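You operate a simulated robot arm through the tools that you are given. There is no shell and no other tool. Be economical: measure what you need, move in short steps, check, and stop when the job is done.

Carry out the task below with a simulated two-armed robot. There is one attempt and no reset: what you move stays moved.

Task
Run the pump on the test mat through the job on its sheet.
Fine: rate and volume as on the sheet with that pump's number; let it finish.

It is judged by the outcome, as a careful person would: the job done as asked, and still so three seconds after it is handed in. It fails if anything else is knocked over, pushed out of place, dropped, spilled or broken. Flat cloth is picked up by pressing the open fingertips on it (5 to 10 N) and closing them slowly along it; thin cloth reads only 2 to 8 mm in the jaws.

Robot
Two 7-joint arms with fingered hands on one trunk, on a base that drives. Base frame: it is fixed to the floor where the robot stands at the start and does not move with it; the origin is under the middle of the robot, x ahead of it, y to its left, z up; the surface under the hand at the start is at about z = 880. Readings come in mm, degrees, newtons and seconds.
The left shoulder is at the start at [70, 172, 1352], the right one opposite. Places, roughly: left roller [600, 300, 900]; right roller [600, -200, 900]. Payload 5 kg a hand.
The TCP of each hand is the grasp point between the finger pads, 43 mm short of the fingertips. In the tool frame z runs along the fingers and y along their closing line. Largest opening 144 mm; the body of the gripper starts 50 mm behind the TCP. The gripper is a hand of 5 fingers: y runs from the thumb to the fingers, the wrist lies at [-21, -124, -221] in the tool frame, and closing takes about 1.5 s.
Orientation is that of the tool frame in the base frame, as [roll, pitch, yaw] about the fixed x, y, z axes, in that order (R = Rz(yaw) Ry(pitch) Rx(roll)). With the fingers straight down and the wrist toward the robot, the tool's x, y and z point along [0, 1, 0], [1, 0, 0] and [0, 0, -1] of the base frame.

Tools
- The arms move only by the tool drive_tool. It takes "left_series", "right_series" or both (then of equal length, played together; a hand with none holds still); each is a list of rows, each a list of 7 numbers: the shift along the tool's x, y, z in mm, then the turn, a rotation vector about the tool's x, y, z in degrees, then the opening, from 0 (shut) to 1 (fully open). In form: [[tx, ty, tz, rx, ry, rz, grip], ...]. A call has 1 to 20 rows; each row shifts and turns the commanded pose from where the row before left it, along the tool's axes as they then stand. Rows are played at 5 a second. More than 50 mm and 8.6 degrees between two rows, or a gripper value outside its range, and nothing of the call is played. A pose out of reach is approached as far as the arm can. The call stops where the force on the tool passes 50 N (or 10 N more than at its start, if that is more) or the arm is blocked; 0.2 s more then pass. The fingers move at their own pace (about 45 mm/s each) and stop on an object; they squeeze with about 28 N. The grip force told is the motor's: it shows also when the fingers shut on nothing. Time passes only in rows, and 0.2 s behind the last, so rows that do not move let the fingers close. It gives the time, the measured TCP pose, the force on the tool (base axes), the opening and the grip force at its end, in the units of the frame above (readings bear some noise), with the torque about the TCP (base axes, N m) and any sound that the robot's microphone picked up.
- Cameras (640 x 400 px; columns grow to the right, rows downward): "scene" is now at [137.5, 17.6, 1596]; the picture's right is [0.17, -0.99, 0.00], its down [-0.56, -0.10, -0.83] and it looks along [0.81, 0.14, -0.56] (base axes); focal length 289 px, centre (320, 200). "left" rides on the left gripper at [-86, -108, -168] in its tool frame; the picture's right is [-0.80, -0.28, 0.53], its down [0.54, -0.73, 0.42] and it looks along [0.27, 0.63, 0.73] (tool axes); focal length 275 px, centre (320, 200). "right" rides on the right gripper at [86, -108, -168] in its tool frame; the picture's right is [-0.80, 0.28, -0.53], its down [-0.54, -0.73, 0.42] and it looks along [-0.27, 0.63, 0.73] (tool axes); focal length 275 px, centre (320, 200). There is no depth. A picture from a camera that has moved, and an enlarged one, comes with that camera's place and axes in the base frame and with its lens. The place of the scene camera against the robot may be out by one fixed shift of up to 12 mm in any direction.
- get_image(camera): a new picture of that camera. No time passes.
- lift_body(by): slides the trunk up (or, below 0, down) by that many mm; the arms and the scene camera ride with it, the base frame stays. It gives what a move gives, with no picture.
- roll_base(legs): drives the robot by 1 to 6 legs, each [ahead, left, turn to the left] in mm, mm and degrees, along the robot's own axes; the way and the turn of a leg run together, so that a leg with both is an arc; at most 1500 mm and 180 degrees a leg. The arms and the cameras ride along, it lands a little off, and it stops where it bumps. It gives what a move gives.
- set_grasp(shape, hand): the hand has 5 fingers and takes this shape, open, in about a second: jaw (thumb against the fingers, like two jaws); tri (thumb and two fingers); tip (a fingertip pinch); poke (one finger out to press); point (the index stretched); flat (the hand flat); cup (the hand cupped); fist (a fist). The gripper value then closes the fingers along that shape, each until it touches; the sizes above hold for jaw. It gives what a move gives, with no picture.
- head_to(pan, tilt): turns the head with the scene camera to pan (to the left, within 86 degrees either way) and tilt (down, from -29 to 69), counted from straight ahead of the robot. It gives what a move gives.
- enlarge(camera, box): a new picture of the part [left, top, right, bottom] of that camera's present view, enlarged. No time passes.
- job_done(): hands the job in; it is judged then, once.

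Work in short steps. Places have to be worked out from the pictures, the camera data and where the tool is seen: move nearer, look again, correct. Check each grasp and each placing, and mend what went wrong. You have 120 turns and 108 pictures in all, those below and enlarged ones among them. Open the grippers and draw the arms clear of the work before you hand the job in, unless the task says otherwise; then end with one line.

The tools are called after ">>>" as a command line: name --argument value ..., lists and objects as JSON in quotes. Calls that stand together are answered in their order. drive_tool: Moves the arms, as the interface text tells. Its arguments: {"type":"object","properties":{"left_series":{"type":"array","items":{"type":"array","items":{"type":"number"}}},"right_series":{"type":"array","items":{"type":"array","items":{"type":"number"}}}},"required":[]} The other tools are called the same way: lift_body (by) slides the trunk up or down; set_grasp (shape, hand) gives the hand a shape; roll_base (legs) drives the base; head_to (pan, tilt) turns the head that bears the scene camera; get_image (camera) takes a picture; enlarge (camera, box) takes an enlarged picture of a part of a camera's view; job_done () hands the job in.

At the start:

```text
time_s: 0.0
left_tcp_pos: [747.2, 367.1, 1220.8]
left_ee_rot: [-180.0, 0.0, 90.1]
left_force: [-0.1, 0.4, 0.7]
left_torque: [0.02, -0.02, 0.02]
left_width: 143.8
left_gripper_force: 0.1
left_shape: jaw
right_tcp_pos: [736.4, -235.0, 1298.9]
right_ee_rot: [-179.9, 0.0, 90.0]
right_force: [0.5, -0.8, -0.5]
right_torque: [-0.01, 0.02, 0.02]
right_width: 143.7
right_gripper_force: 0.0
right_shape: jaw
trunk travel left (down, up): [-450.0, 490.0]
robot x, y, heading: [-1.9, -1.6, 0.1]
head pan, tilt: [9.8, 34.3]
```

scene: 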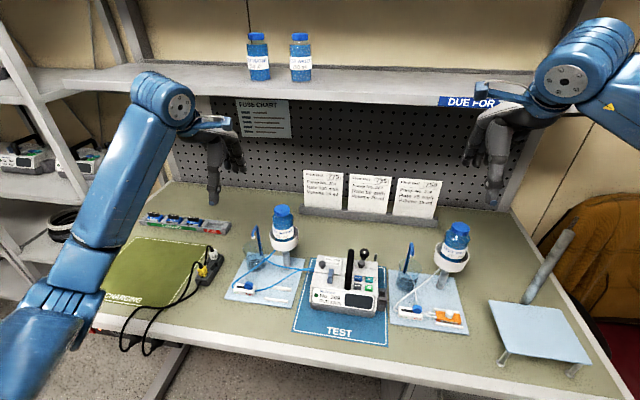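
right: 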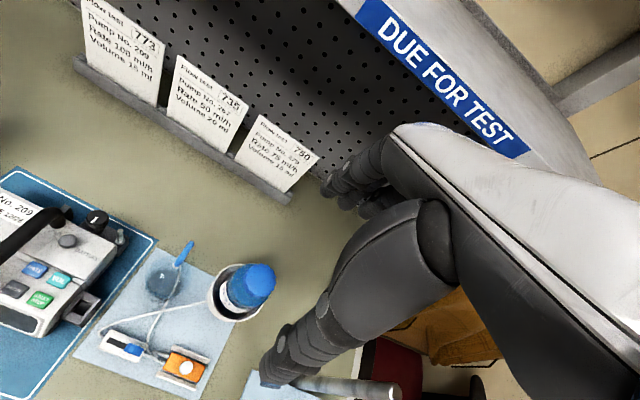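
left: 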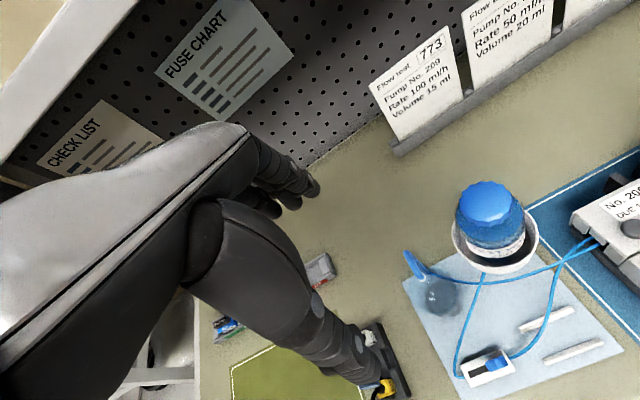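

The pictures show a pump marked No. 209 on the test mat and three sheets. I zoom in on the pump and the sheets.

>>> enlarge --camera "scene" --box '[290, 230, 410, 350]'

>>> enlarge --camera "scene" --box '[290, 160, 450, 230]'

>>> enlarge --camera "right" --box '[0, 160, 240, 400]'

>>> enlarge --camera "scene" --box '[210, 200, 480, 350]'

```text
3.33 times, centred on (350, 290) of scene
camera zoom: at [137.5, 17.6, 1596.0], right [0.17, -0.99, 0.0], down [-0.56, -0.1, -0.83], along [0.81, 0.14, -0.56], focal length 962 px, centre (220, -100)
```

zoom: 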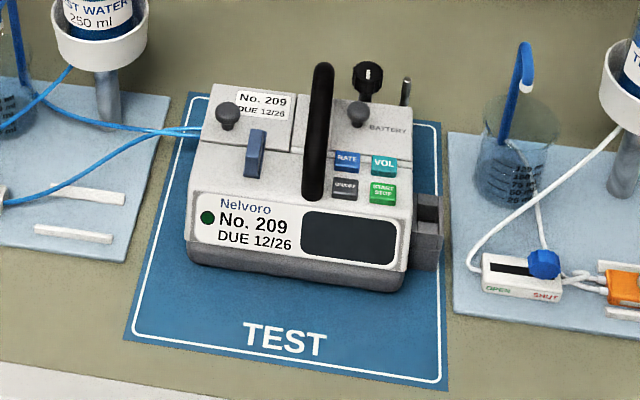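

```text
4.00 times, centred on (370, 195) of scene
camera zoom: at [137.5, 17.6, 1596.0], right [0.17, -0.99, 0.0], down [-0.56, -0.1, -0.83], along [0.81, 0.14, -0.56], focal length 1155 px, centre (120, 220)
```

zoom: 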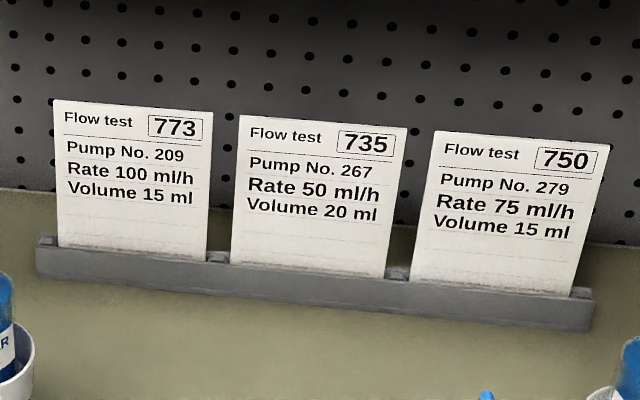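

```text
1.67 times, centred on (120, 280) of right
camera zoom: at [627.1, -150.1, 1468.3], right [0.28, -0.8, 0.53], down [-0.73, -0.54, -0.42], along [0.63, -0.27, -0.73], focal length 459 px, centre (653, 67)
```

zoom: 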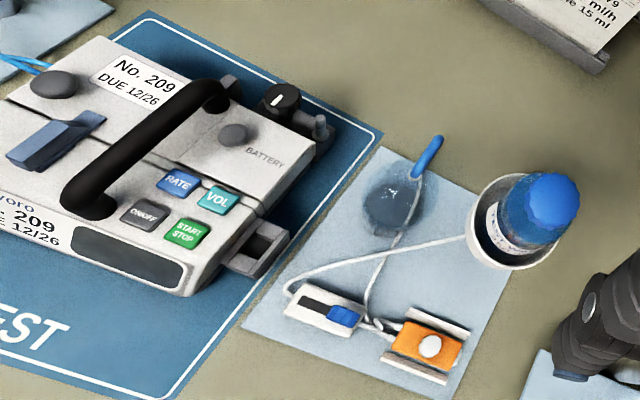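

```text
2.37 times, centred on (345, 275) of scene
camera zoom: at [137.5, 17.6, 1596.0], right [0.17, -0.99, 0.0], down [-0.56, -0.1, -0.83], along [0.81, 0.14, -0.56], focal length 684 px, centre (261, 22)
```

zoom: 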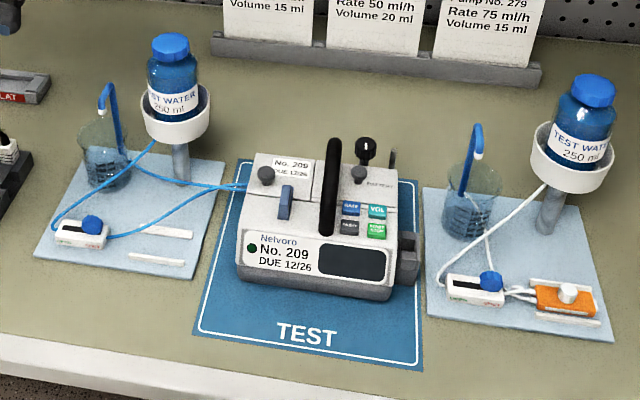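

Pump 209 gets 100 ml/h and 15 ml. The display is off, so I look closer at the clamps, the battery area and the rack at the left.

>>> enlarge --camera "scene" --box '[110, 200, 240, 290]'

>>> enlarge --camera "scene" --box '[220, 240, 310, 310]'

>>> enlarge --camera "left" --box '[400, 170, 640, 400]'

>>> enlarge --camera "scene" --box '[310, 240, 390, 310]'

>>> enlarge --camera "scene" --box '[0, 130, 110, 240]'

```text
4.44 times, centred on (175, 245) of scene
camera zoom: at [137.5, 17.6, 1596.0], right [0.17, -0.99, 0.0], down [-0.56, -0.1, -0.83], along [0.81, 0.14, -0.56], focal length 1283 px, centre (964, 0)
```

zoom: 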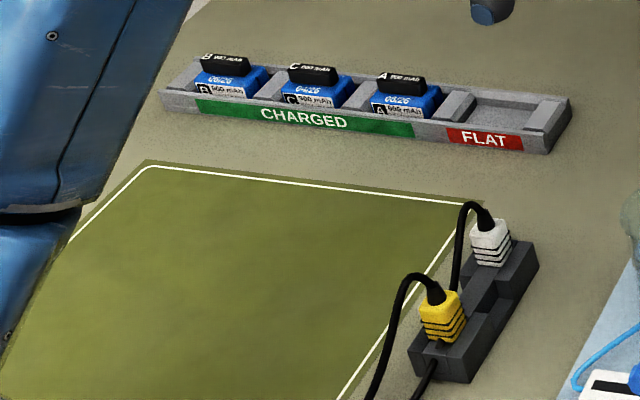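

```text
5.71 times, centred on (265, 275) of scene
camera zoom: at [137.5, 17.6, 1596.0], right [0.17, -0.99, 0.0], down [-0.56, -0.1, -0.83], along [0.81, 0.14, -0.56], focal length 1649 px, centre (634, -229)
```

zoom: 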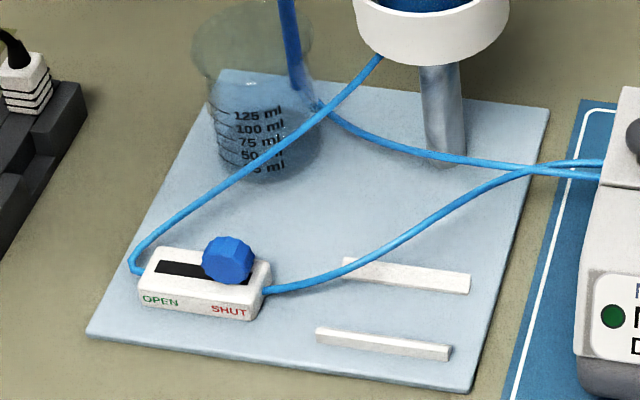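

```text
1.74 times, centred on (520, 285) of left
camera zoom: at [640.2, 280.7, 1387.6], right [-0.28, -0.8, -0.53], down [-0.73, 0.54, -0.42], along [0.63, 0.27, -0.73], focal length 479 px, centre (-28, 52)
```

zoom: 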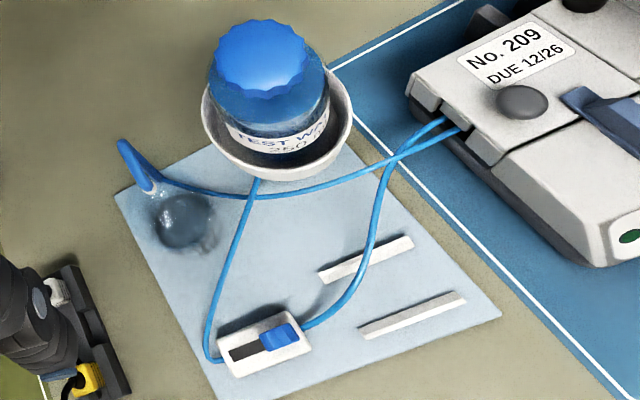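

```text
5.71 times, centred on (350, 275) of scene
camera zoom: at [137.5, 17.6, 1596.0], right [0.17, -0.99, 0.0], down [-0.56, -0.1, -0.83], along [0.81, 0.14, -0.56], focal length 1649 px, centre (149, -229)
```

zoom: 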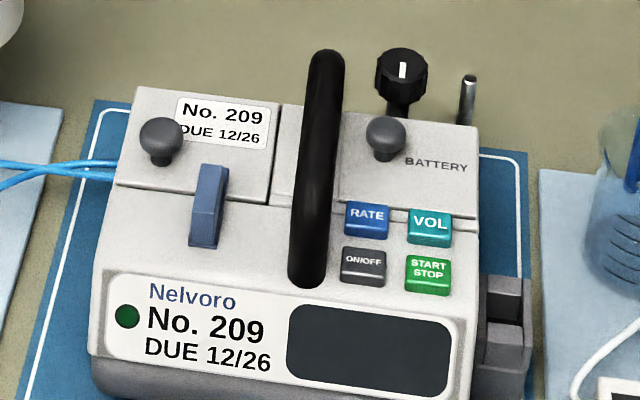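

```text
3.64 times, centred on (55, 185) of scene
camera zoom: at [137.5, 17.6, 1596.0], right [0.17, -0.99, 0.0], down [-0.56, -0.1, -0.83], along [0.81, 0.14, -0.56], focal length 1050 px, centre (1284, 254)
```

zoom: 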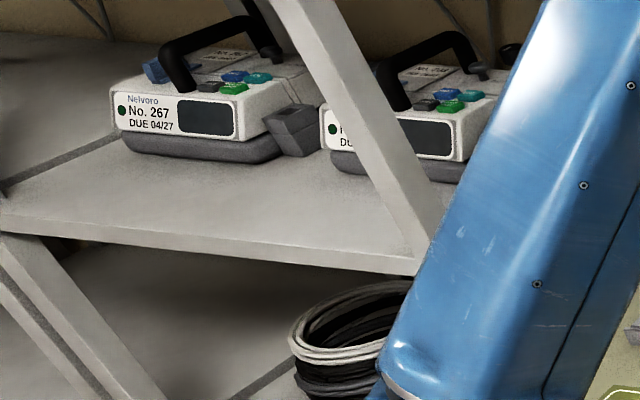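

I judge ON/OFF to be near [658, 3, 963] and the blue roller knob near [646, 311, 918], at SHUT. I shape both hands to poke and look at where the fingertips lie.

>>> set_grasp --hand "left" --shape "poke"

>>> set_grasp --hand "right" --shape "poke"

>>> get_image --camera "left"

>>> get_image --camera "scene"

```text
time_s: 0.9
left_tcp_pos: [746.6, 367.5, 1219.5]
left_ee_rot: [180.0, 0.0, 90.0]
left_force: [0.1, -0.5, -0.7]
left_torque: [-0.01, 0.0, 0.01]
left_width: 0.0
left_gripper_force: 0.1
left_shape: poke
right_tcp_pos: [737.3, -235.3, 1299.6]
right_ee_rot: [-179.9, 0.0, 89.9]
right_force: [-0.9, -1.0, 0.2]
right_torque: [-0.02, 0.02, -0.03]
right_width: 143.6
right_gripper_force: 0.0
right_shape: jaw
trunk travel left (down, up): [-450.0, 490.0]
robot x, y, heading: [1.6, 2.9, 0.0]
head pan, tilt: [9.8, 34.3]
```

```text
time_s: 1.8
left_tcp_pos: [746.9, 367.6, 1219.8]
left_ee_rot: [-179.9, 0.0, 90.0]
left_force: [-0.7, 0.0, 0.0]
left_torque: [-0.02, 0.0, -0.03]
left_width: 0.2
left_gripper_force: 0.1
left_shape: poke
right_tcp_pos: [736.3, -236.2, 1300.4]
right_ee_rot: [-180.0, 0.1, 90.1]
right_force: [0.3, -0.9, -0.4]
right_torque: [0.0, -0.03, 0.0]
right_width: 0.0
right_gripper_force: 0.1
right_shape: poke
trunk travel left (down, up): [-450.0, 490.0]
robot x, y, heading: [2.0, -0.2, 0.0]
head pan, tilt: [9.8, 34.3]
```

```text
95 pictures are left
camera left: at [640.3, 280.7, 1387.6], right [-0.28, -0.8, -0.53], down [-0.73, 0.54, -0.42], along [0.63, 0.27, -0.73], focal length 275 px, centre (320, 200)
```

left: 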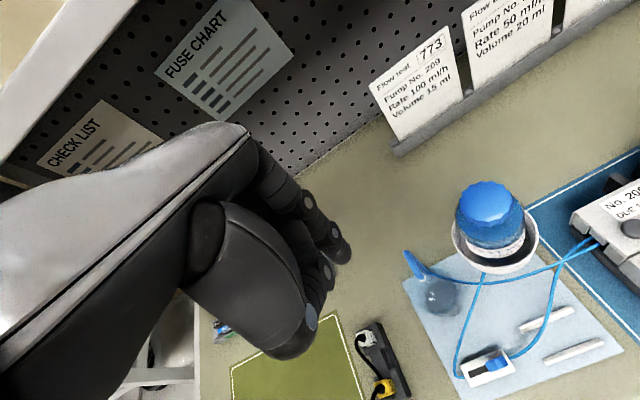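

```text
94 pictures are left
camera scene: at [137.6, 17.6, 1596.0], right [0.17, -0.99, 0.0], down [-0.56, -0.1, -0.83], along [0.81, 0.14, -0.56], focal length 289 px, centre (320, 200)
```

scene: 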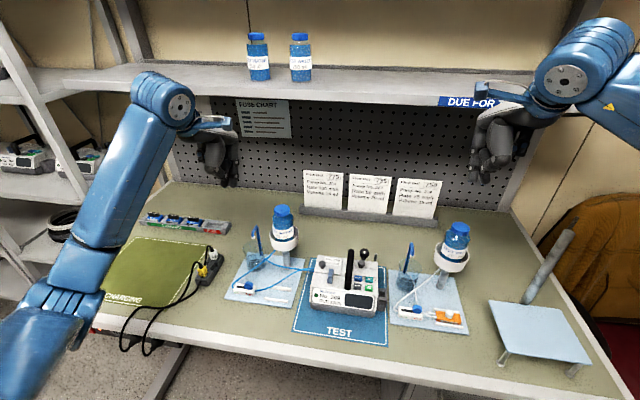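

I zoom to see the poking fingertip on each hand.

>>> enlarge --camera "scene" --box '[180, 110, 260, 200]'

>>> enlarge --camera "scene" --box '[450, 80, 550, 200]'

>>> enlarge --camera "left" --box '[180, 120, 380, 370]'

```text
4.44 times, centred on (220, 155) of scene
camera zoom: at [137.6, 17.6, 1596.0], right [0.17, -0.99, 0.0], down [-0.56, -0.1, -0.83], along [0.81, 0.14, -0.56], focal length 1283 px, centre (764, 400)
```

zoom: 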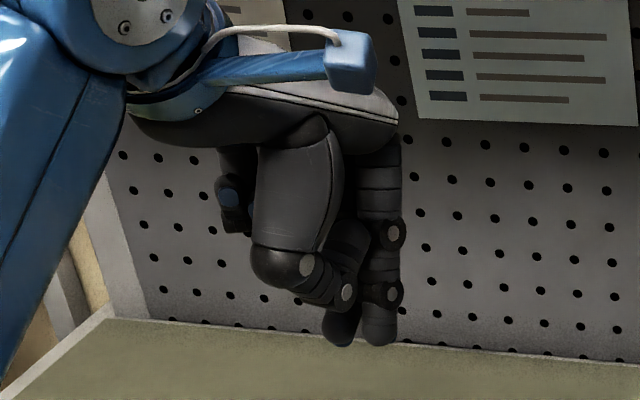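

```text
3.33 times, centred on (500, 140) of scene
camera zoom: at [137.6, 17.6, 1596.0], right [0.17, -0.99, 0.0], down [-0.56, -0.1, -0.83], along [0.81, 0.14, -0.56], focal length 962 px, centre (-280, 400)
```

zoom: 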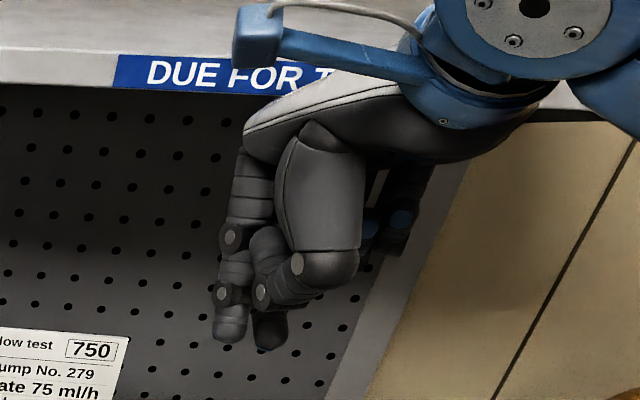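

```text
1.60 times, centred on (280, 245) of left
camera zoom: at [640.3, 280.7, 1387.6], right [-0.28, -0.8, -0.53], down [-0.73, 0.54, -0.42], along [0.63, 0.27, -0.73], focal length 440 px, centre (384, 128)
```

zoom: 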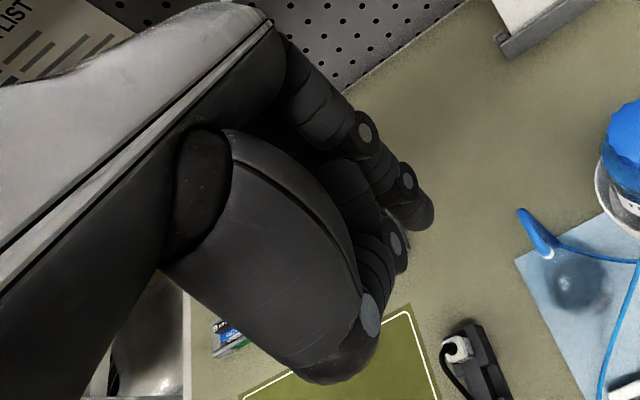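

Fingertips sit about 43 mm below the TCP and slightly ahead. I bring the right finger above ON/OFF and the left finger near the blue roller.

>>> drive_tool --right_series '[[29.9, -11.6, 23.75, 0, 0, 0, 0], [29.9, -11.6, 23.75, 0, 0, 0, 0], [29.9, -11.6, 23.75, 0, 0, 0, 0], [29.9, -11.6, 23.75, 0, 0, 0, 0], [29.9, -11.6, 23.75, 0, 0, 0, 0], [29.9, -11.6, 23.75, 0, 0, 0, 0], [29.9, -11.6, 23.75, 0, 0, 0, 0], [29.9, -11.6, 23.75, 0, 0, 0, 0]]' --left_series '[[-9.7, -14.5, 20, 0, 0, 0, 0], [-9.7, -14.5, 20, 0, 0, 0, 0], [-9.7, -14.5, 20, 0, 0, 0, 0], [-9.7, -14.5, 20, 0, 0, 0, 0], [-9.7, -14.5, 20, 0, 0, 0, 0], [-9.7, -14.5, 20, 0, 0, 0, 0], [-9.7, -14.5, 20, 0, 0, 0, 0], [-9.7, -14.5, 20, 0, 0, 0, 0]]'

>>> get_image --camera "scene"

>>> get_image --camera "right"

>>> get_image --camera "left"

```text
time_s: 3.6
left_tcp_pos: [629.9, 290.6, 1057.8]
left_ee_rot: [180.0, 0.1, 89.9]
left_force: [0.2, -0.5, 0.7]
left_torque: [-0.01, -0.01, 0.0]
left_width: 0.0
left_gripper_force: 0.2
left_shape: poke
right_tcp_pos: [639.4, 5.5, 1110.6]
right_ee_rot: [180.0, 0.1, 89.9]
right_force: [0.1, 0.4, 1.2]
right_torque: [0.0, 0.03, -0.01]
right_width: 0.0
right_gripper_force: 0.2
right_shape: poke
trunk travel left (down, up): [-450.0, 490.0]
robot x, y, heading: [-1.4, 0.2, 0.0]
head pan, tilt: [9.8, 34.3]
```

```text
90 pictures are left
camera scene: at [137.3, 19.7, 1596.1], right [0.17, -0.99, 0.0], down [-0.56, -0.1, -0.83], along [0.81, 0.14, -0.56], focal length 289 px, centre (320, 200)
```

scene: 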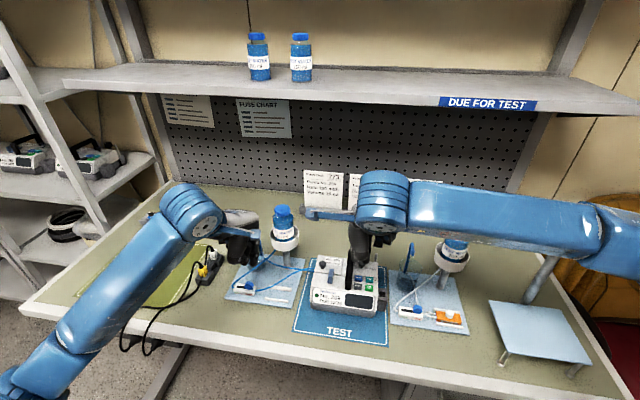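

```text
89 pictures are left
camera right: at [530.9, 90.6, 1278.9], right [0.28, -0.8, 0.54], down [-0.73, -0.54, -0.42], along [0.63, -0.27, -0.73], focal length 275 px, centre (320, 200)
```

right: 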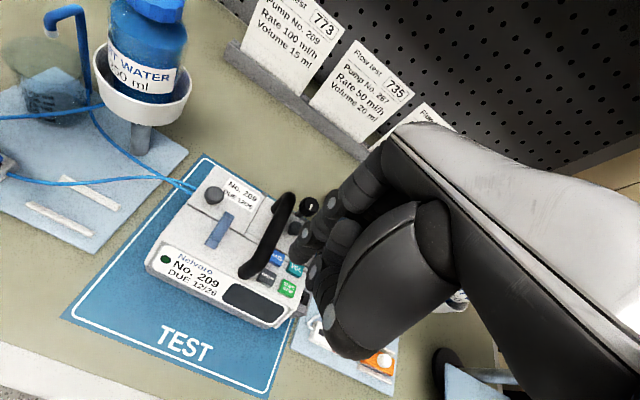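

```text
88 pictures are left
camera left: at [523.3, 203.8, 1225.6], right [-0.28, -0.8, -0.53], down [-0.73, 0.54, -0.42], along [0.63, 0.27, -0.73], focal length 275 px, centre (320, 200)
```

left: 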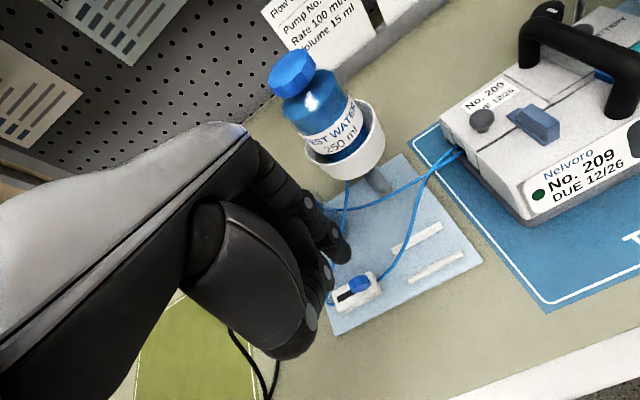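

I zoom the hand cameras to see fingertips against the targets.

>>> enlarge --camera "right" --box '[220, 170, 380, 320]'

>>> enlarge --camera "left" --box '[260, 190, 420, 340]'

>>> enlarge --camera "scene" --box '[200, 220, 400, 330]'

```text
2.67 times, centred on (300, 245) of right
camera zoom: at [530.9, 90.6, 1278.9], right [0.28, -0.8, 0.54], down [-0.73, -0.54, -0.42], along [0.63, -0.27, -0.73], focal length 734 px, centre (373, 80)
```

zoom: 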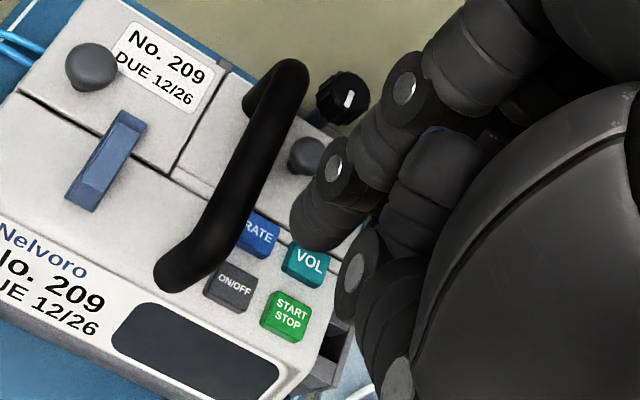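

```text
2.67 times, centred on (340, 265) of left
camera zoom: at [523.3, 203.8, 1225.6], right [-0.28, -0.8, -0.53], down [-0.73, 0.54, -0.42], along [0.63, 0.27, -0.73], focal length 734 px, centre (267, 27)
```

zoom: 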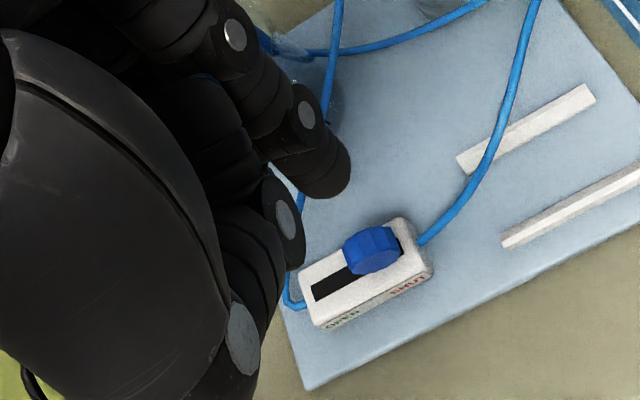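

```text
3.20 times, centred on (300, 275) of scene
camera zoom: at [137.3, 19.7, 1596.1], right [0.17, -0.99, 0.0], down [-0.56, -0.1, -0.83], along [0.81, 0.14, -0.56], focal length 924 px, centre (384, -40)
```

zoom: 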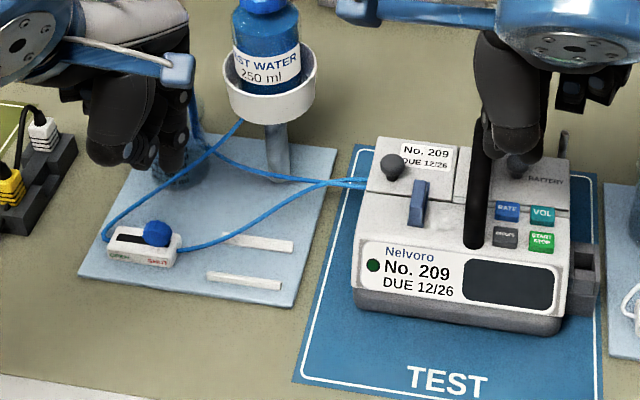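

Fingertip works out about 30 mm below the TCP and 10 mm to the inner side. I lower both to hover just above their targets.

>>> drive_tool --right_series '[[-9, 10, 15, 0, 0, 0, 0], [-9, 10, 35, 0, 0, 0, 0], [0, 0, 35, 0, 0, 0, 0], [0, 0, 0, 0, 0, 0, 0]]' --left_series '[[0, 9, 20, 0, 0, 0, 0], [0, 9, 30, 0, 0, 0, 0], [0, 0, 40, 0, 0, 0, 0], [0, 0, 0, 0, 0, 0, 0]]'

>>> enlarge --camera "right" --box '[220, 170, 380, 320]'

>>> enlarge --camera "left" --box '[260, 190, 420, 340]'

>>> enlarge --camera "scene" --box '[200, 220, 400, 330]'

```text
time_s: 4.6
left_tcp_pos: [649.0, 289.1, 971.0]
left_ee_rot: [180.0, 0.0, 90.1]
left_force: [-0.1, 0.8, -0.5]
left_torque: [-0.01, 0.0, -0.02]
left_width: 0.1
left_gripper_force: 0.1
left_shape: poke
right_tcp_pos: [661.0, -14.7, 1024.9]
right_ee_rot: [-180.0, 0.0, 90.0]
right_force: [0.0, 0.5, 0.4]
right_torque: [0.0, 0.02, 0.01]
right_width: 0.0
right_gripper_force: 0.0
right_shape: poke
trunk travel left (down, up): [-450.0, 490.0]
robot x, y, heading: [-2.5, 1.8, -0.1]
head pan, tilt: [9.8, 34.3]
```

```text
2.67 times, centred on (300, 245) of right
camera zoom: at [551.6, 70.1, 1193.5], right [0.28, -0.8, 0.53], down [-0.73, -0.54, -0.42], along [0.63, -0.27, -0.73], focal length 734 px, centre (373, 80)
```

zoom: 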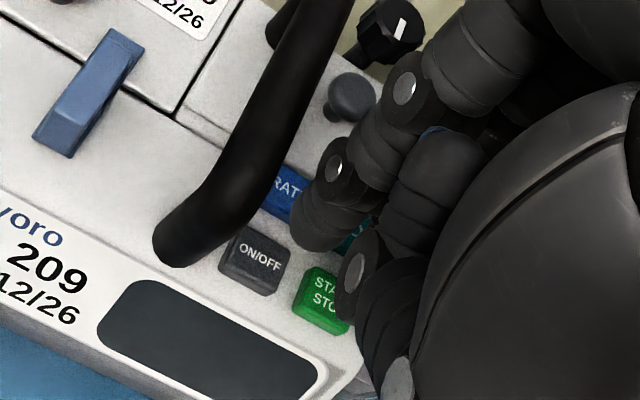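

```text
2.67 times, centred on (340, 265) of left
camera zoom: at [542.2, 203.8, 1138.3], right [-0.28, -0.8, -0.53], down [-0.73, 0.54, -0.42], along [0.63, 0.27, -0.73], focal length 734 px, centre (267, 27)
```

zoom: 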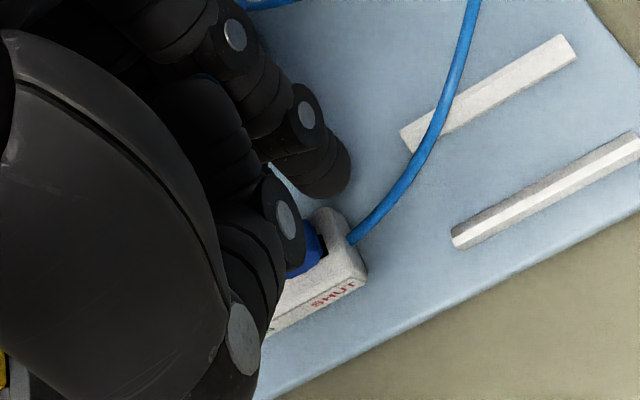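

```text
3.20 times, centred on (300, 275) of scene
camera zoom: at [137.2, 17.5, 1596.0], right [0.17, -0.99, 0.0], down [-0.56, -0.1, -0.83], along [0.81, 0.14, -0.56], focal length 924 px, centre (384, -40)
```

zoom: 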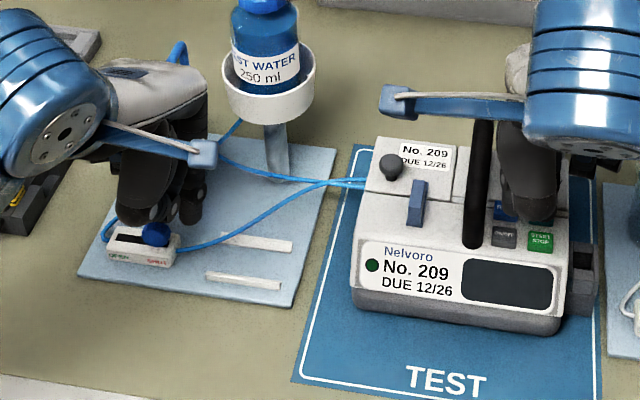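

Tips seem ~40 mm below the TCP: right tip near [662, -8, 985], left near [650, 282, 929]. I correct the right one toward ON/OFF and lower both slightly.

>>> drive_tool --right_series '[[6, -5, 0, 0, 0, 0, 0], [0, 0, 10, 0, 0, 0, 0], [0, 0, 0, 0, 0, 0, 0]]' --left_series '[[0, -3, 0, 0, 0, 0, 0], [0, 0, 13, 0, 0, 0, 0], [0, 0, 0, 0, 0, 0, 0]]'

>>> enlarge --camera "right" --box '[220, 170, 380, 320]'

>>> enlarge --camera "scene" --box '[220, 250, 300, 310]'

```text
time_s: 5.4
left_tcp_pos: [645.7, 290.7, 953.7]
left_ee_rot: [-179.5, -0.1, 90.0]
left_force: [0.3, 0.6, 0.2]
left_torque: [-0.09, 0.1, -0.03]
left_width: 0.0
left_gripper_force: 0.2
left_shape: poke
right_tcp_pos: [657.5, -9.1, 1014.3]
right_ee_rot: [-179.9, 0.0, 90.1]
right_force: [-0.1, 0.0, -0.7]
right_torque: [-0.02, 0.01, 0.01]
right_width: 0.2
right_gripper_force: 0.1
right_shape: poke
trunk travel left (down, up): [-450.0, 490.0]
robot x, y, heading: [0.7, -3.5, -0.1]
head pan, tilt: [9.8, 34.3]
```

```text
2.67 times, centred on (300, 245) of right
camera zoom: at [548.7, 77.4, 1182.0], right [0.29, -0.8, 0.53], down [-0.73, -0.54, -0.42], along [0.63, -0.27, -0.73], focal length 734 px, centre (373, 80)
```

zoom: 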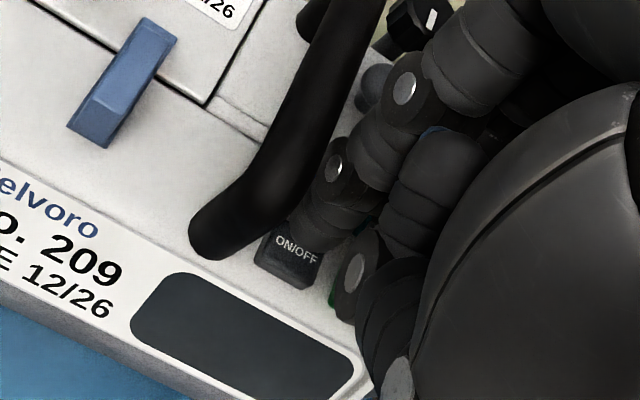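

```text
6.67 times, centred on (260, 280) of scene
camera zoom: at [138.7, 18.7, 1595.1], right [0.17, -0.99, 0.0], down [-0.56, -0.1, -0.83], along [0.81, 0.14, -0.56], focal length 1924 px, centre (720, -333)
```

zoom: 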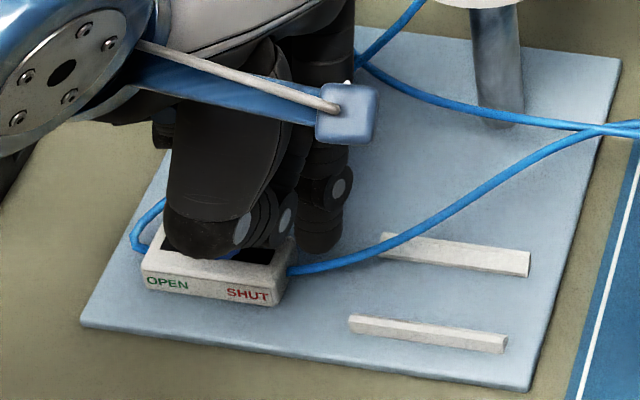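

The thumb of the left hand hangs over the roller, so I raise the left and will try another shape there. The right tip is over ON/OFF; I lower it gently.

>>> drive_tool --right_series '[[1, -2, 3, 0, 0, 0, 0], [0, 0, 3, 0, 0, 0, 0], [0, 0, 0, 0, 0, 0, 0]]' --left_series '[[0, 0, -20, 0, 0, 0, 0], [0, 0, -30, 0, 0, 0, 0], [0, 0, -30, 0, 0, 0, 0]]'

>>> enlarge --camera "scene" --box '[210, 230, 410, 330]'

```text
time_s: 6.2
left_tcp_pos: [646.5, 287.6, 1040.1]
left_ee_rot: [180.0, 0.0, 90.1]
left_force: [0.6, 0.3, 0.3]
left_torque: [0.06, 0.0, -0.02]
left_width: 0.1
left_gripper_force: 0.1
left_shape: poke
right_tcp_pos: [655.2, -8.2, 1008.5]
right_ee_rot: [180.0, 0.0, 90.0]
right_force: [-0.1, 0.6, 0.4]
right_torque: [0.02, 0.02, 0.03]
right_width: 0.2
right_gripper_force: 0.0
right_shape: poke
trunk travel left (down, up): [-450.0, 490.0]
robot x, y, heading: [-2.2, -2.2, -0.0]
head pan, tilt: [9.8, 34.3]
```

```text
3.20 times, centred on (310, 280) of scene
camera zoom: at [137.3, 17.3, 1595.9], right [0.17, -0.99, 0.0], down [-0.56, -0.1, -0.83], along [0.81, 0.14, -0.56], focal length 924 px, centre (352, -56)
```

zoom: 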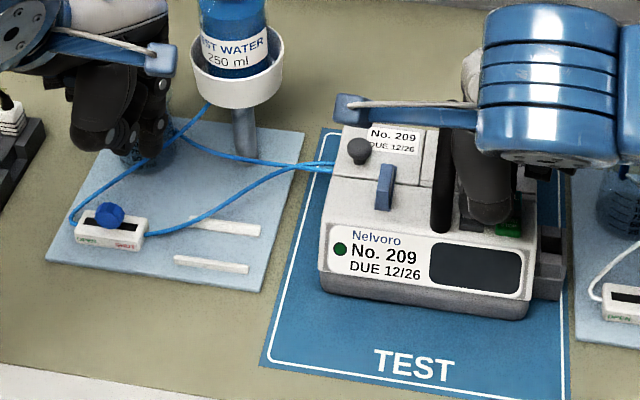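

The left roller has already shifted partway toward OPEN by the thumb touching it. I carry on lowering the right finger on ON/OFF.

>>> drive_tool --right_series '[[0, 0, 3, 0, 0, 0, 0], [0, 0, 2, 0, 0, 0, 0], [0, 0, 0, 0, 0, 0, 0]]'

>>> enlarge --camera "right" --box '[220, 170, 380, 320]'

>>> enlarge --camera "scene" --box '[220, 250, 300, 310]'

```text
time_s: 7.0
left_tcp_pos: [645.6, 288.4, 1040.2]
left_ee_rot: [179.9, 0.1, 90.0]
left_force: [-0.4, -0.1, 0.3]
left_torque: [0.0, -0.04, 0.0]
left_width: 0.0
left_gripper_force: 0.1
left_shape: poke
right_tcp_pos: [656.5, -8.1, 1003.9]
right_ee_rot: [179.9, 0.0, 90.0]
right_force: [-0.7, 1.6, 8.3]
right_torque: [0.01, 0.03, 0.02]
right_width: 0.0
right_gripper_force: 0.0
right_shape: poke
trunk travel left (down, up): [-450.0, 490.0]
robot x, y, heading: [1.6, -1.6, -0.2]
head pan, tilt: [9.8, 34.3]
heard: click, click
```

```text
2.67 times, centred on (300, 245) of right
camera zoom: at [546.7, 77.9, 1172.8], right [0.28, -0.8, 0.53], down [-0.72, -0.54, -0.42], along [0.63, -0.27, -0.73], focal length 734 px, centre (373, 80)
```

zoom: 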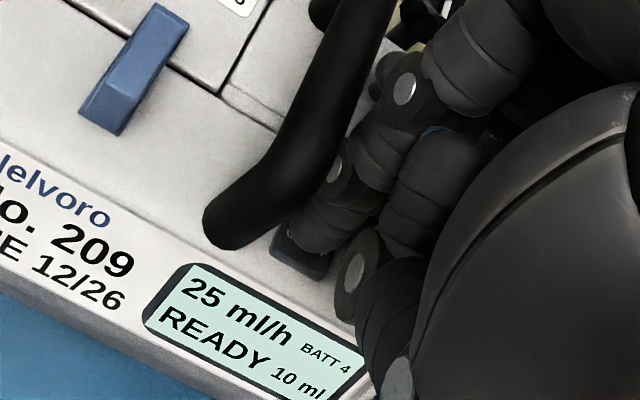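

```text
6.67 times, centred on (260, 280) of scene
camera zoom: at [136.7, 18.0, 1596.1], right [0.17, -0.99, 0.0], down [-0.56, -0.1, -0.83], along [0.81, 0.14, -0.56], focal length 1924 px, centre (720, -333)
```

zoom: 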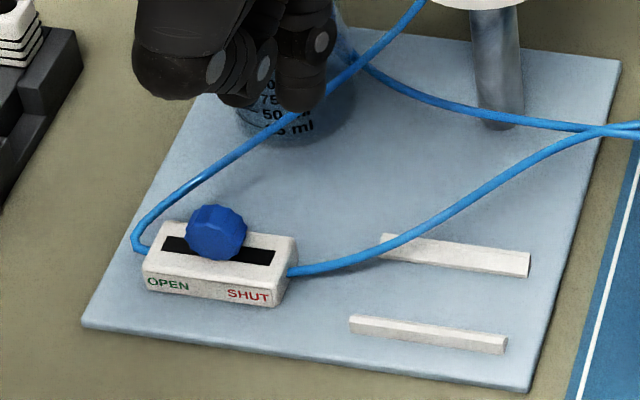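

The pump is on: 25 ml/h, 10 ml, READY, BATT 4-something. I lift the finger and read the whole display.

>>> drive_tool --right_series '[[0, 0, -10, 0, 0, 0, 0], [0, 0, -10, 0, 0, 0, 0], [-30, 0, -30, 0, 0, 0, 0], [-40, -10, -20, 0, 0, 0, 0], [-40, -10, 0, 0, 0, 0, 0]]'

>>> enlarge --camera "scene" --box '[305, 240, 395, 310]'

```text
time_s: 8.2
left_tcp_pos: [645.5, 287.1, 1040.3]
left_ee_rot: [179.9, 0.0, 90.1]
left_force: [0.4, -0.1, 0.8]
left_torque: [0.06, 0.01, -0.01]
left_width: 0.0
left_gripper_force: 0.0
left_shape: poke
right_tcp_pos: [636.7, -120.6, 1074.8]
right_ee_rot: [180.0, -0.1, 90.1]
right_force: [-0.2, -1.3, -0.4]
right_torque: [0.03, -0.01, -0.02]
right_width: 0.0
right_gripper_force: 0.0
right_shape: poke
trunk travel left (down, up): [-450.0, 490.0]
robot x, y, heading: [0.6, 5.5, -0.2]
head pan, tilt: [9.8, 34.3]
```

```text
5.71 times, centred on (350, 275) of scene
camera zoom: at [136.3, 15.3, 1596.1], right [0.17, -0.99, 0.0], down [-0.56, -0.09, -0.83], along [0.81, 0.14, -0.56], focal length 1649 px, centre (149, -229)
```

zoom: 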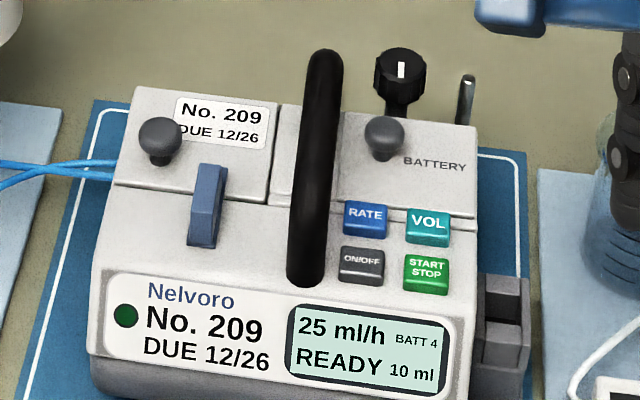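

Display: 25 ml/h, READY, 10 ml, BATT 4. I read the check list on the pegboard and check that paper for hints.

>>> enlarge --camera "scene" --box '[155, 88, 295, 145]'

>>> get_image --camera "left"

```text
4.57 times, centred on (225, 116) of scene
camera zoom: at [136.3, 15.3, 1596.1], right [0.17, -0.99, 0.0], down [-0.56, -0.09, -0.83], along [0.81, 0.14, -0.56], focal length 1320 px, centre (754, 582)
```

zoom: 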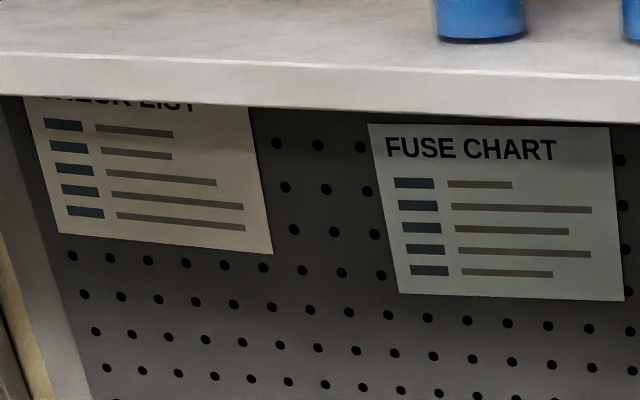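

```text
74 pictures are left
camera left: at [538.4, 199.9, 1208.2], right [-0.28, -0.8, -0.54], down [-0.73, 0.54, -0.42], along [0.63, 0.27, -0.73], focal length 275 px, centre (320, 200)
```

left: 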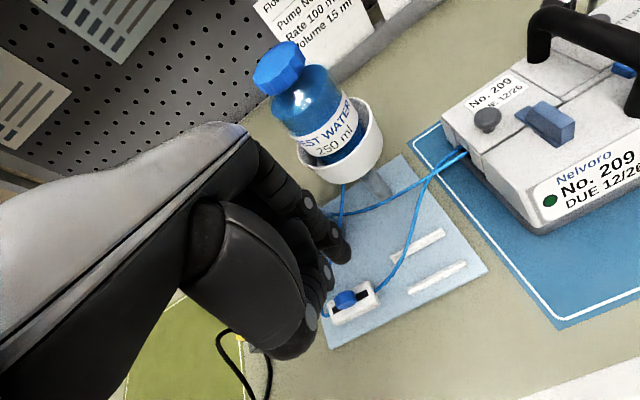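

The roller is mid-slot. Before pressing RATE I try the "point" shape on the right hand, since the other fingers of "poke" sit close to the tip.

>>> set_grasp --hand "right" --shape "point"

>>> get_image --camera "right"

>>> enlarge --camera "scene" --box '[340, 200, 480, 320]'

```text
time_s: 9.1
left_tcp_pos: [647.3, 288.1, 1040.5]
left_ee_rot: [-180.0, 0.0, 90.0]
left_force: [-0.1, 0.3, -0.1]
left_torque: [0.0, 0.06, 0.01]
left_width: 0.1
left_gripper_force: 0.0
left_shape: poke
right_tcp_pos: [637.5, -119.2, 1074.0]
right_ee_rot: [180.0, 0.0, 90.1]
right_force: [0.5, 0.0, 0.1]
right_torque: [-0.01, -0.02, -0.04]
right_width: 0.1
right_gripper_force: 0.1
right_shape: point
trunk travel left (down, up): [-450.0, 490.0]
robot x, y, heading: [-3.6, -0.5, 0.2]
head pan, tilt: [9.8, 34.3]
```

```text
73 pictures are left
camera right: at [528.1, -33.7, 1242.3], right [0.28, -0.8, 0.53], down [-0.73, -0.54, -0.42], along [0.63, -0.27, -0.73], focal length 275 px, centre (320, 200)
```

right: 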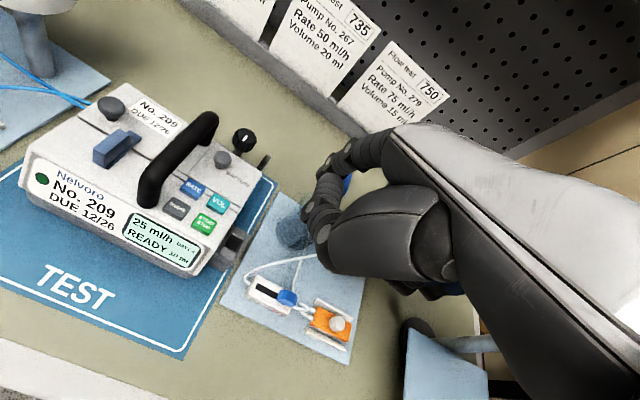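

```text
3.33 times, centred on (410, 260) of scene
camera zoom: at [137.5, 17.9, 1596.0], right [0.17, -0.99, 0.0], down [-0.56, -0.1, -0.83], along [0.81, 0.14, -0.56], focal length 962 px, centre (20, 0)
```

zoom: 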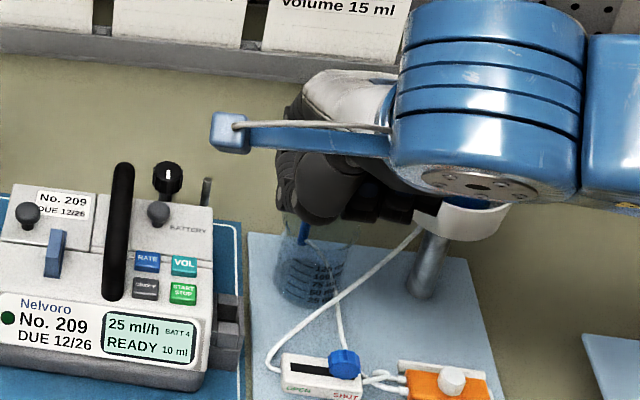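

"point" looks half curled; I see what the opening value does to it.

>>> drive_tool --right_series '[[10, -10, -10, 0, 0, 0, 1], [10, -10, -10, 0, 0, 0, 1], [0, 0, 0, 0, 0, 0, 1], [0, 0, 0, 0, 0, 0, 1], [0, 0, 0, 0, 0, 0, 1]]'

>>> get_image --camera "right"

```text
time_s: 10.3
left_tcp_pos: [646.5, 288.7, 1041.0]
left_ee_rot: [180.0, 0.0, 90.0]
left_force: [0.1, -0.2, 0.1]
left_torque: [-0.03, -0.02, 0.03]
left_width: 0.0
left_gripper_force: 0.1
left_shape: poke
right_tcp_pos: [615.6, -97.9, 1093.6]
right_ee_rot: [180.0, 0.0, 90.0]
right_force: [0.1, 0.8, 0.5]
right_torque: [-0.06, 0.0, 0.01]
right_width: 0.1
right_gripper_force: 0.1
right_shape: point
trunk travel left (down, up): [-450.0, 490.0]
robot x, y, heading: [-0.9, -4.8, -0.1]
head pan, tilt: [9.8, 34.3]
```

```text
71 pictures are left
camera right: at [507.7, -11.6, 1261.5], right [0.28, -0.8, 0.53], down [-0.73, -0.54, -0.42], along [0.63, -0.27, -0.73], focal length 275 px, centre (320, 200)
```

right: 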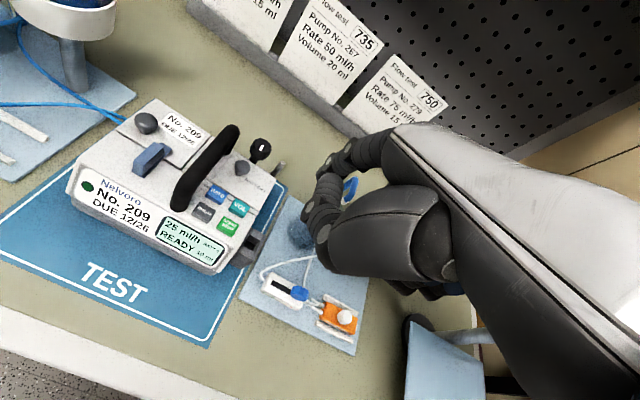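

I return to poke, with opening 1, to compare the thumb position.

>>> set_grasp --hand "right" --shape "poke"

>>> drive_tool --right_series '[[0, -20, -40, 0, 0, 0, 1], [0, -20, -40, 0, 0, 0, 1], [0, 0, -40, 0, 0, 0, 1], [0, 0, -40, 0, 0, 0, 1], [0, 0, -40, 0, 0, 0, 1]]'

>>> get_image --camera "scene"

>>> enlarge --camera "right" --box '[220, 120, 420, 370]'

```text
time_s: 11.2
left_tcp_pos: [646.6, 288.3, 1039.3]
left_ee_rot: [180.0, 0.0, 90.0]
left_force: [0.6, 0.7, -0.5]
left_torque: [0.0, -0.03, -0.01]
left_width: 0.1
left_gripper_force: 0.2
left_shape: poke
right_tcp_pos: [616.9, -97.8, 1093.1]
right_ee_rot: [-180.0, 0.0, 90.0]
right_force: [-0.2, 0.6, 0.0]
right_torque: [-0.01, 0.01, 0.02]
right_width: 0.0
right_gripper_force: 0.0
right_shape: poke
trunk travel left (down, up): [-450.0, 490.0]
robot x, y, heading: [0.3, -3.5, -0.0]
head pan, tilt: [9.8, 34.3]
```

```text
time_s: 12.4
left_tcp_pos: [645.8, 287.2, 1039.1]
left_ee_rot: [180.0, 0.1, 90.0]
left_force: [-0.5, 0.2, 0.6]
left_torque: [-0.03, -0.03, -0.03]
left_width: 0.1
left_gripper_force: 0.0
left_shape: poke
right_tcp_pos: [574.9, -97.0, 1297.5]
right_ee_rot: [-179.9, 0.2, 90.2]
right_force: [-0.6, -0.2, -0.4]
right_torque: [-0.05, 0.01, -0.02]
right_width: 0.0
right_gripper_force: 0.1
right_shape: poke
trunk travel left (down, up): [-450.0, 490.0]
robot x, y, heading: [-2.3, 1.5, 0.1]
head pan, tilt: [9.8, 34.3]
```

```text
70 pictures are left
camera scene: at [136.5, 18.3, 1596.0], right [0.17, -0.99, 0.0], down [-0.56, -0.1, -0.83], along [0.81, 0.14, -0.56], focal length 289 px, centre (320, 200)
```

scene: 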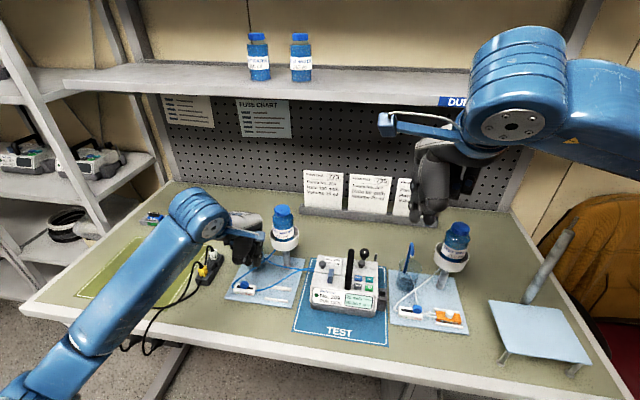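

```text
1.60 times, centred on (320, 245) of right
camera zoom: at [464.1, -10.3, 1465.7], right [0.29, -0.8, 0.53], down [-0.73, -0.54, -0.42], along [0.63, -0.27, -0.73], focal length 440 px, centre (320, 128)
```

zoom: 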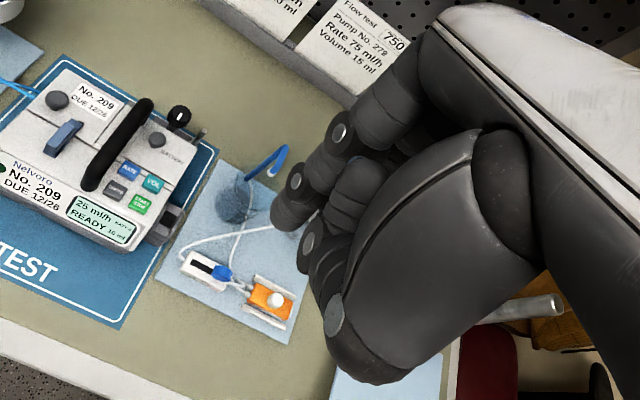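

I zoom on the right hand from the scene camera.

>>> enlarge --camera "scene" --box '[390, 120, 490, 230]'

```text
3.64 times, centred on (440, 175) of scene
camera zoom: at [136.5, 18.3, 1596.0], right [0.17, -0.99, 0.0], down [-0.56, -0.1, -0.83], along [0.81, 0.14, -0.56], focal length 1050 px, centre (-116, 291)
```

zoom: 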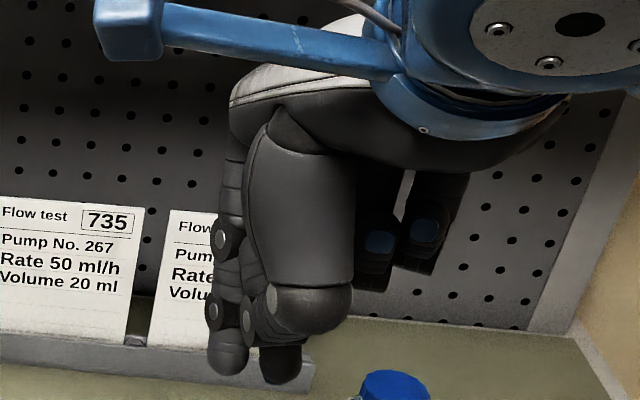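

The index tip leads the thumb by about 20 mm, so poke is fine. I move the right finger above RATE (25 mm further than ON/OFF).

>>> drive_tool --right_series '[[11, 13.4, 30, 0, 0, 0, 0], [11, 13.4, 30, 0, 0, 0, 0], [11, 13.4, 30, 0, 0, 0, 0], [11, 13.4, 30, 0, 0, 0, 0], [11, 13.4, 30, 0, 0, 0, 0], [11, 13.4, 30, 0, 0, 0, 0], [11, 13.4, 30, 0, 0, 0, 0], [11, 13.4, 40, 0, 0, 0, 0], [0, 0, 17, 0, 0, 0, 0], [0, 0, 0, 0, 0, 0, 0]]'

>>> enlarge --camera "right" --box '[220, 170, 380, 320]'

```text
time_s: 14.6
left_tcp_pos: [644.7, 288.5, 1040.0]
left_ee_rot: [179.9, 0.0, 90.0]
left_force: [0.0, 0.7, -0.3]
left_torque: [0.0, 0.02, -0.01]
left_width: 0.0
left_gripper_force: 0.1
left_shape: poke
right_tcp_pos: [682.5, -11.1, 1025.0]
right_ee_rot: [-180.0, -0.1, 89.9]
right_force: [0.4, -0.2, -0.7]
right_torque: [-0.03, 0.0, 0.02]
right_width: 0.0
right_gripper_force: 0.1
right_shape: poke
trunk travel left (down, up): [-450.0, 490.0]
robot x, y, heading: [2.5, 4.0, -0.1]
head pan, tilt: [9.8, 34.3]
```

```text
2.67 times, centred on (300, 245) of right
camera zoom: at [574.3, 75.3, 1194.1], right [0.28, -0.8, 0.53], down [-0.73, -0.54, -0.42], along [0.63, -0.27, -0.73], focal length 734 px, centre (373, 80)
```

zoom: 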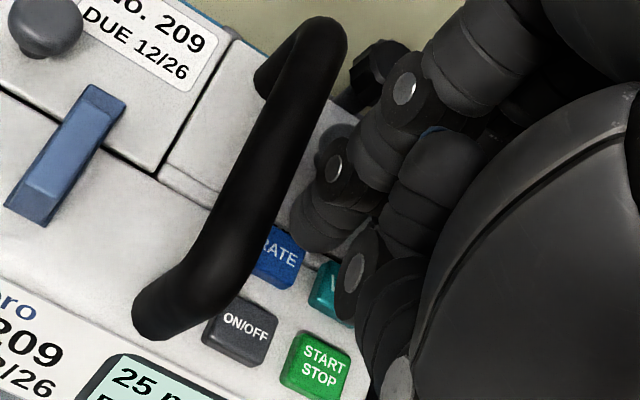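

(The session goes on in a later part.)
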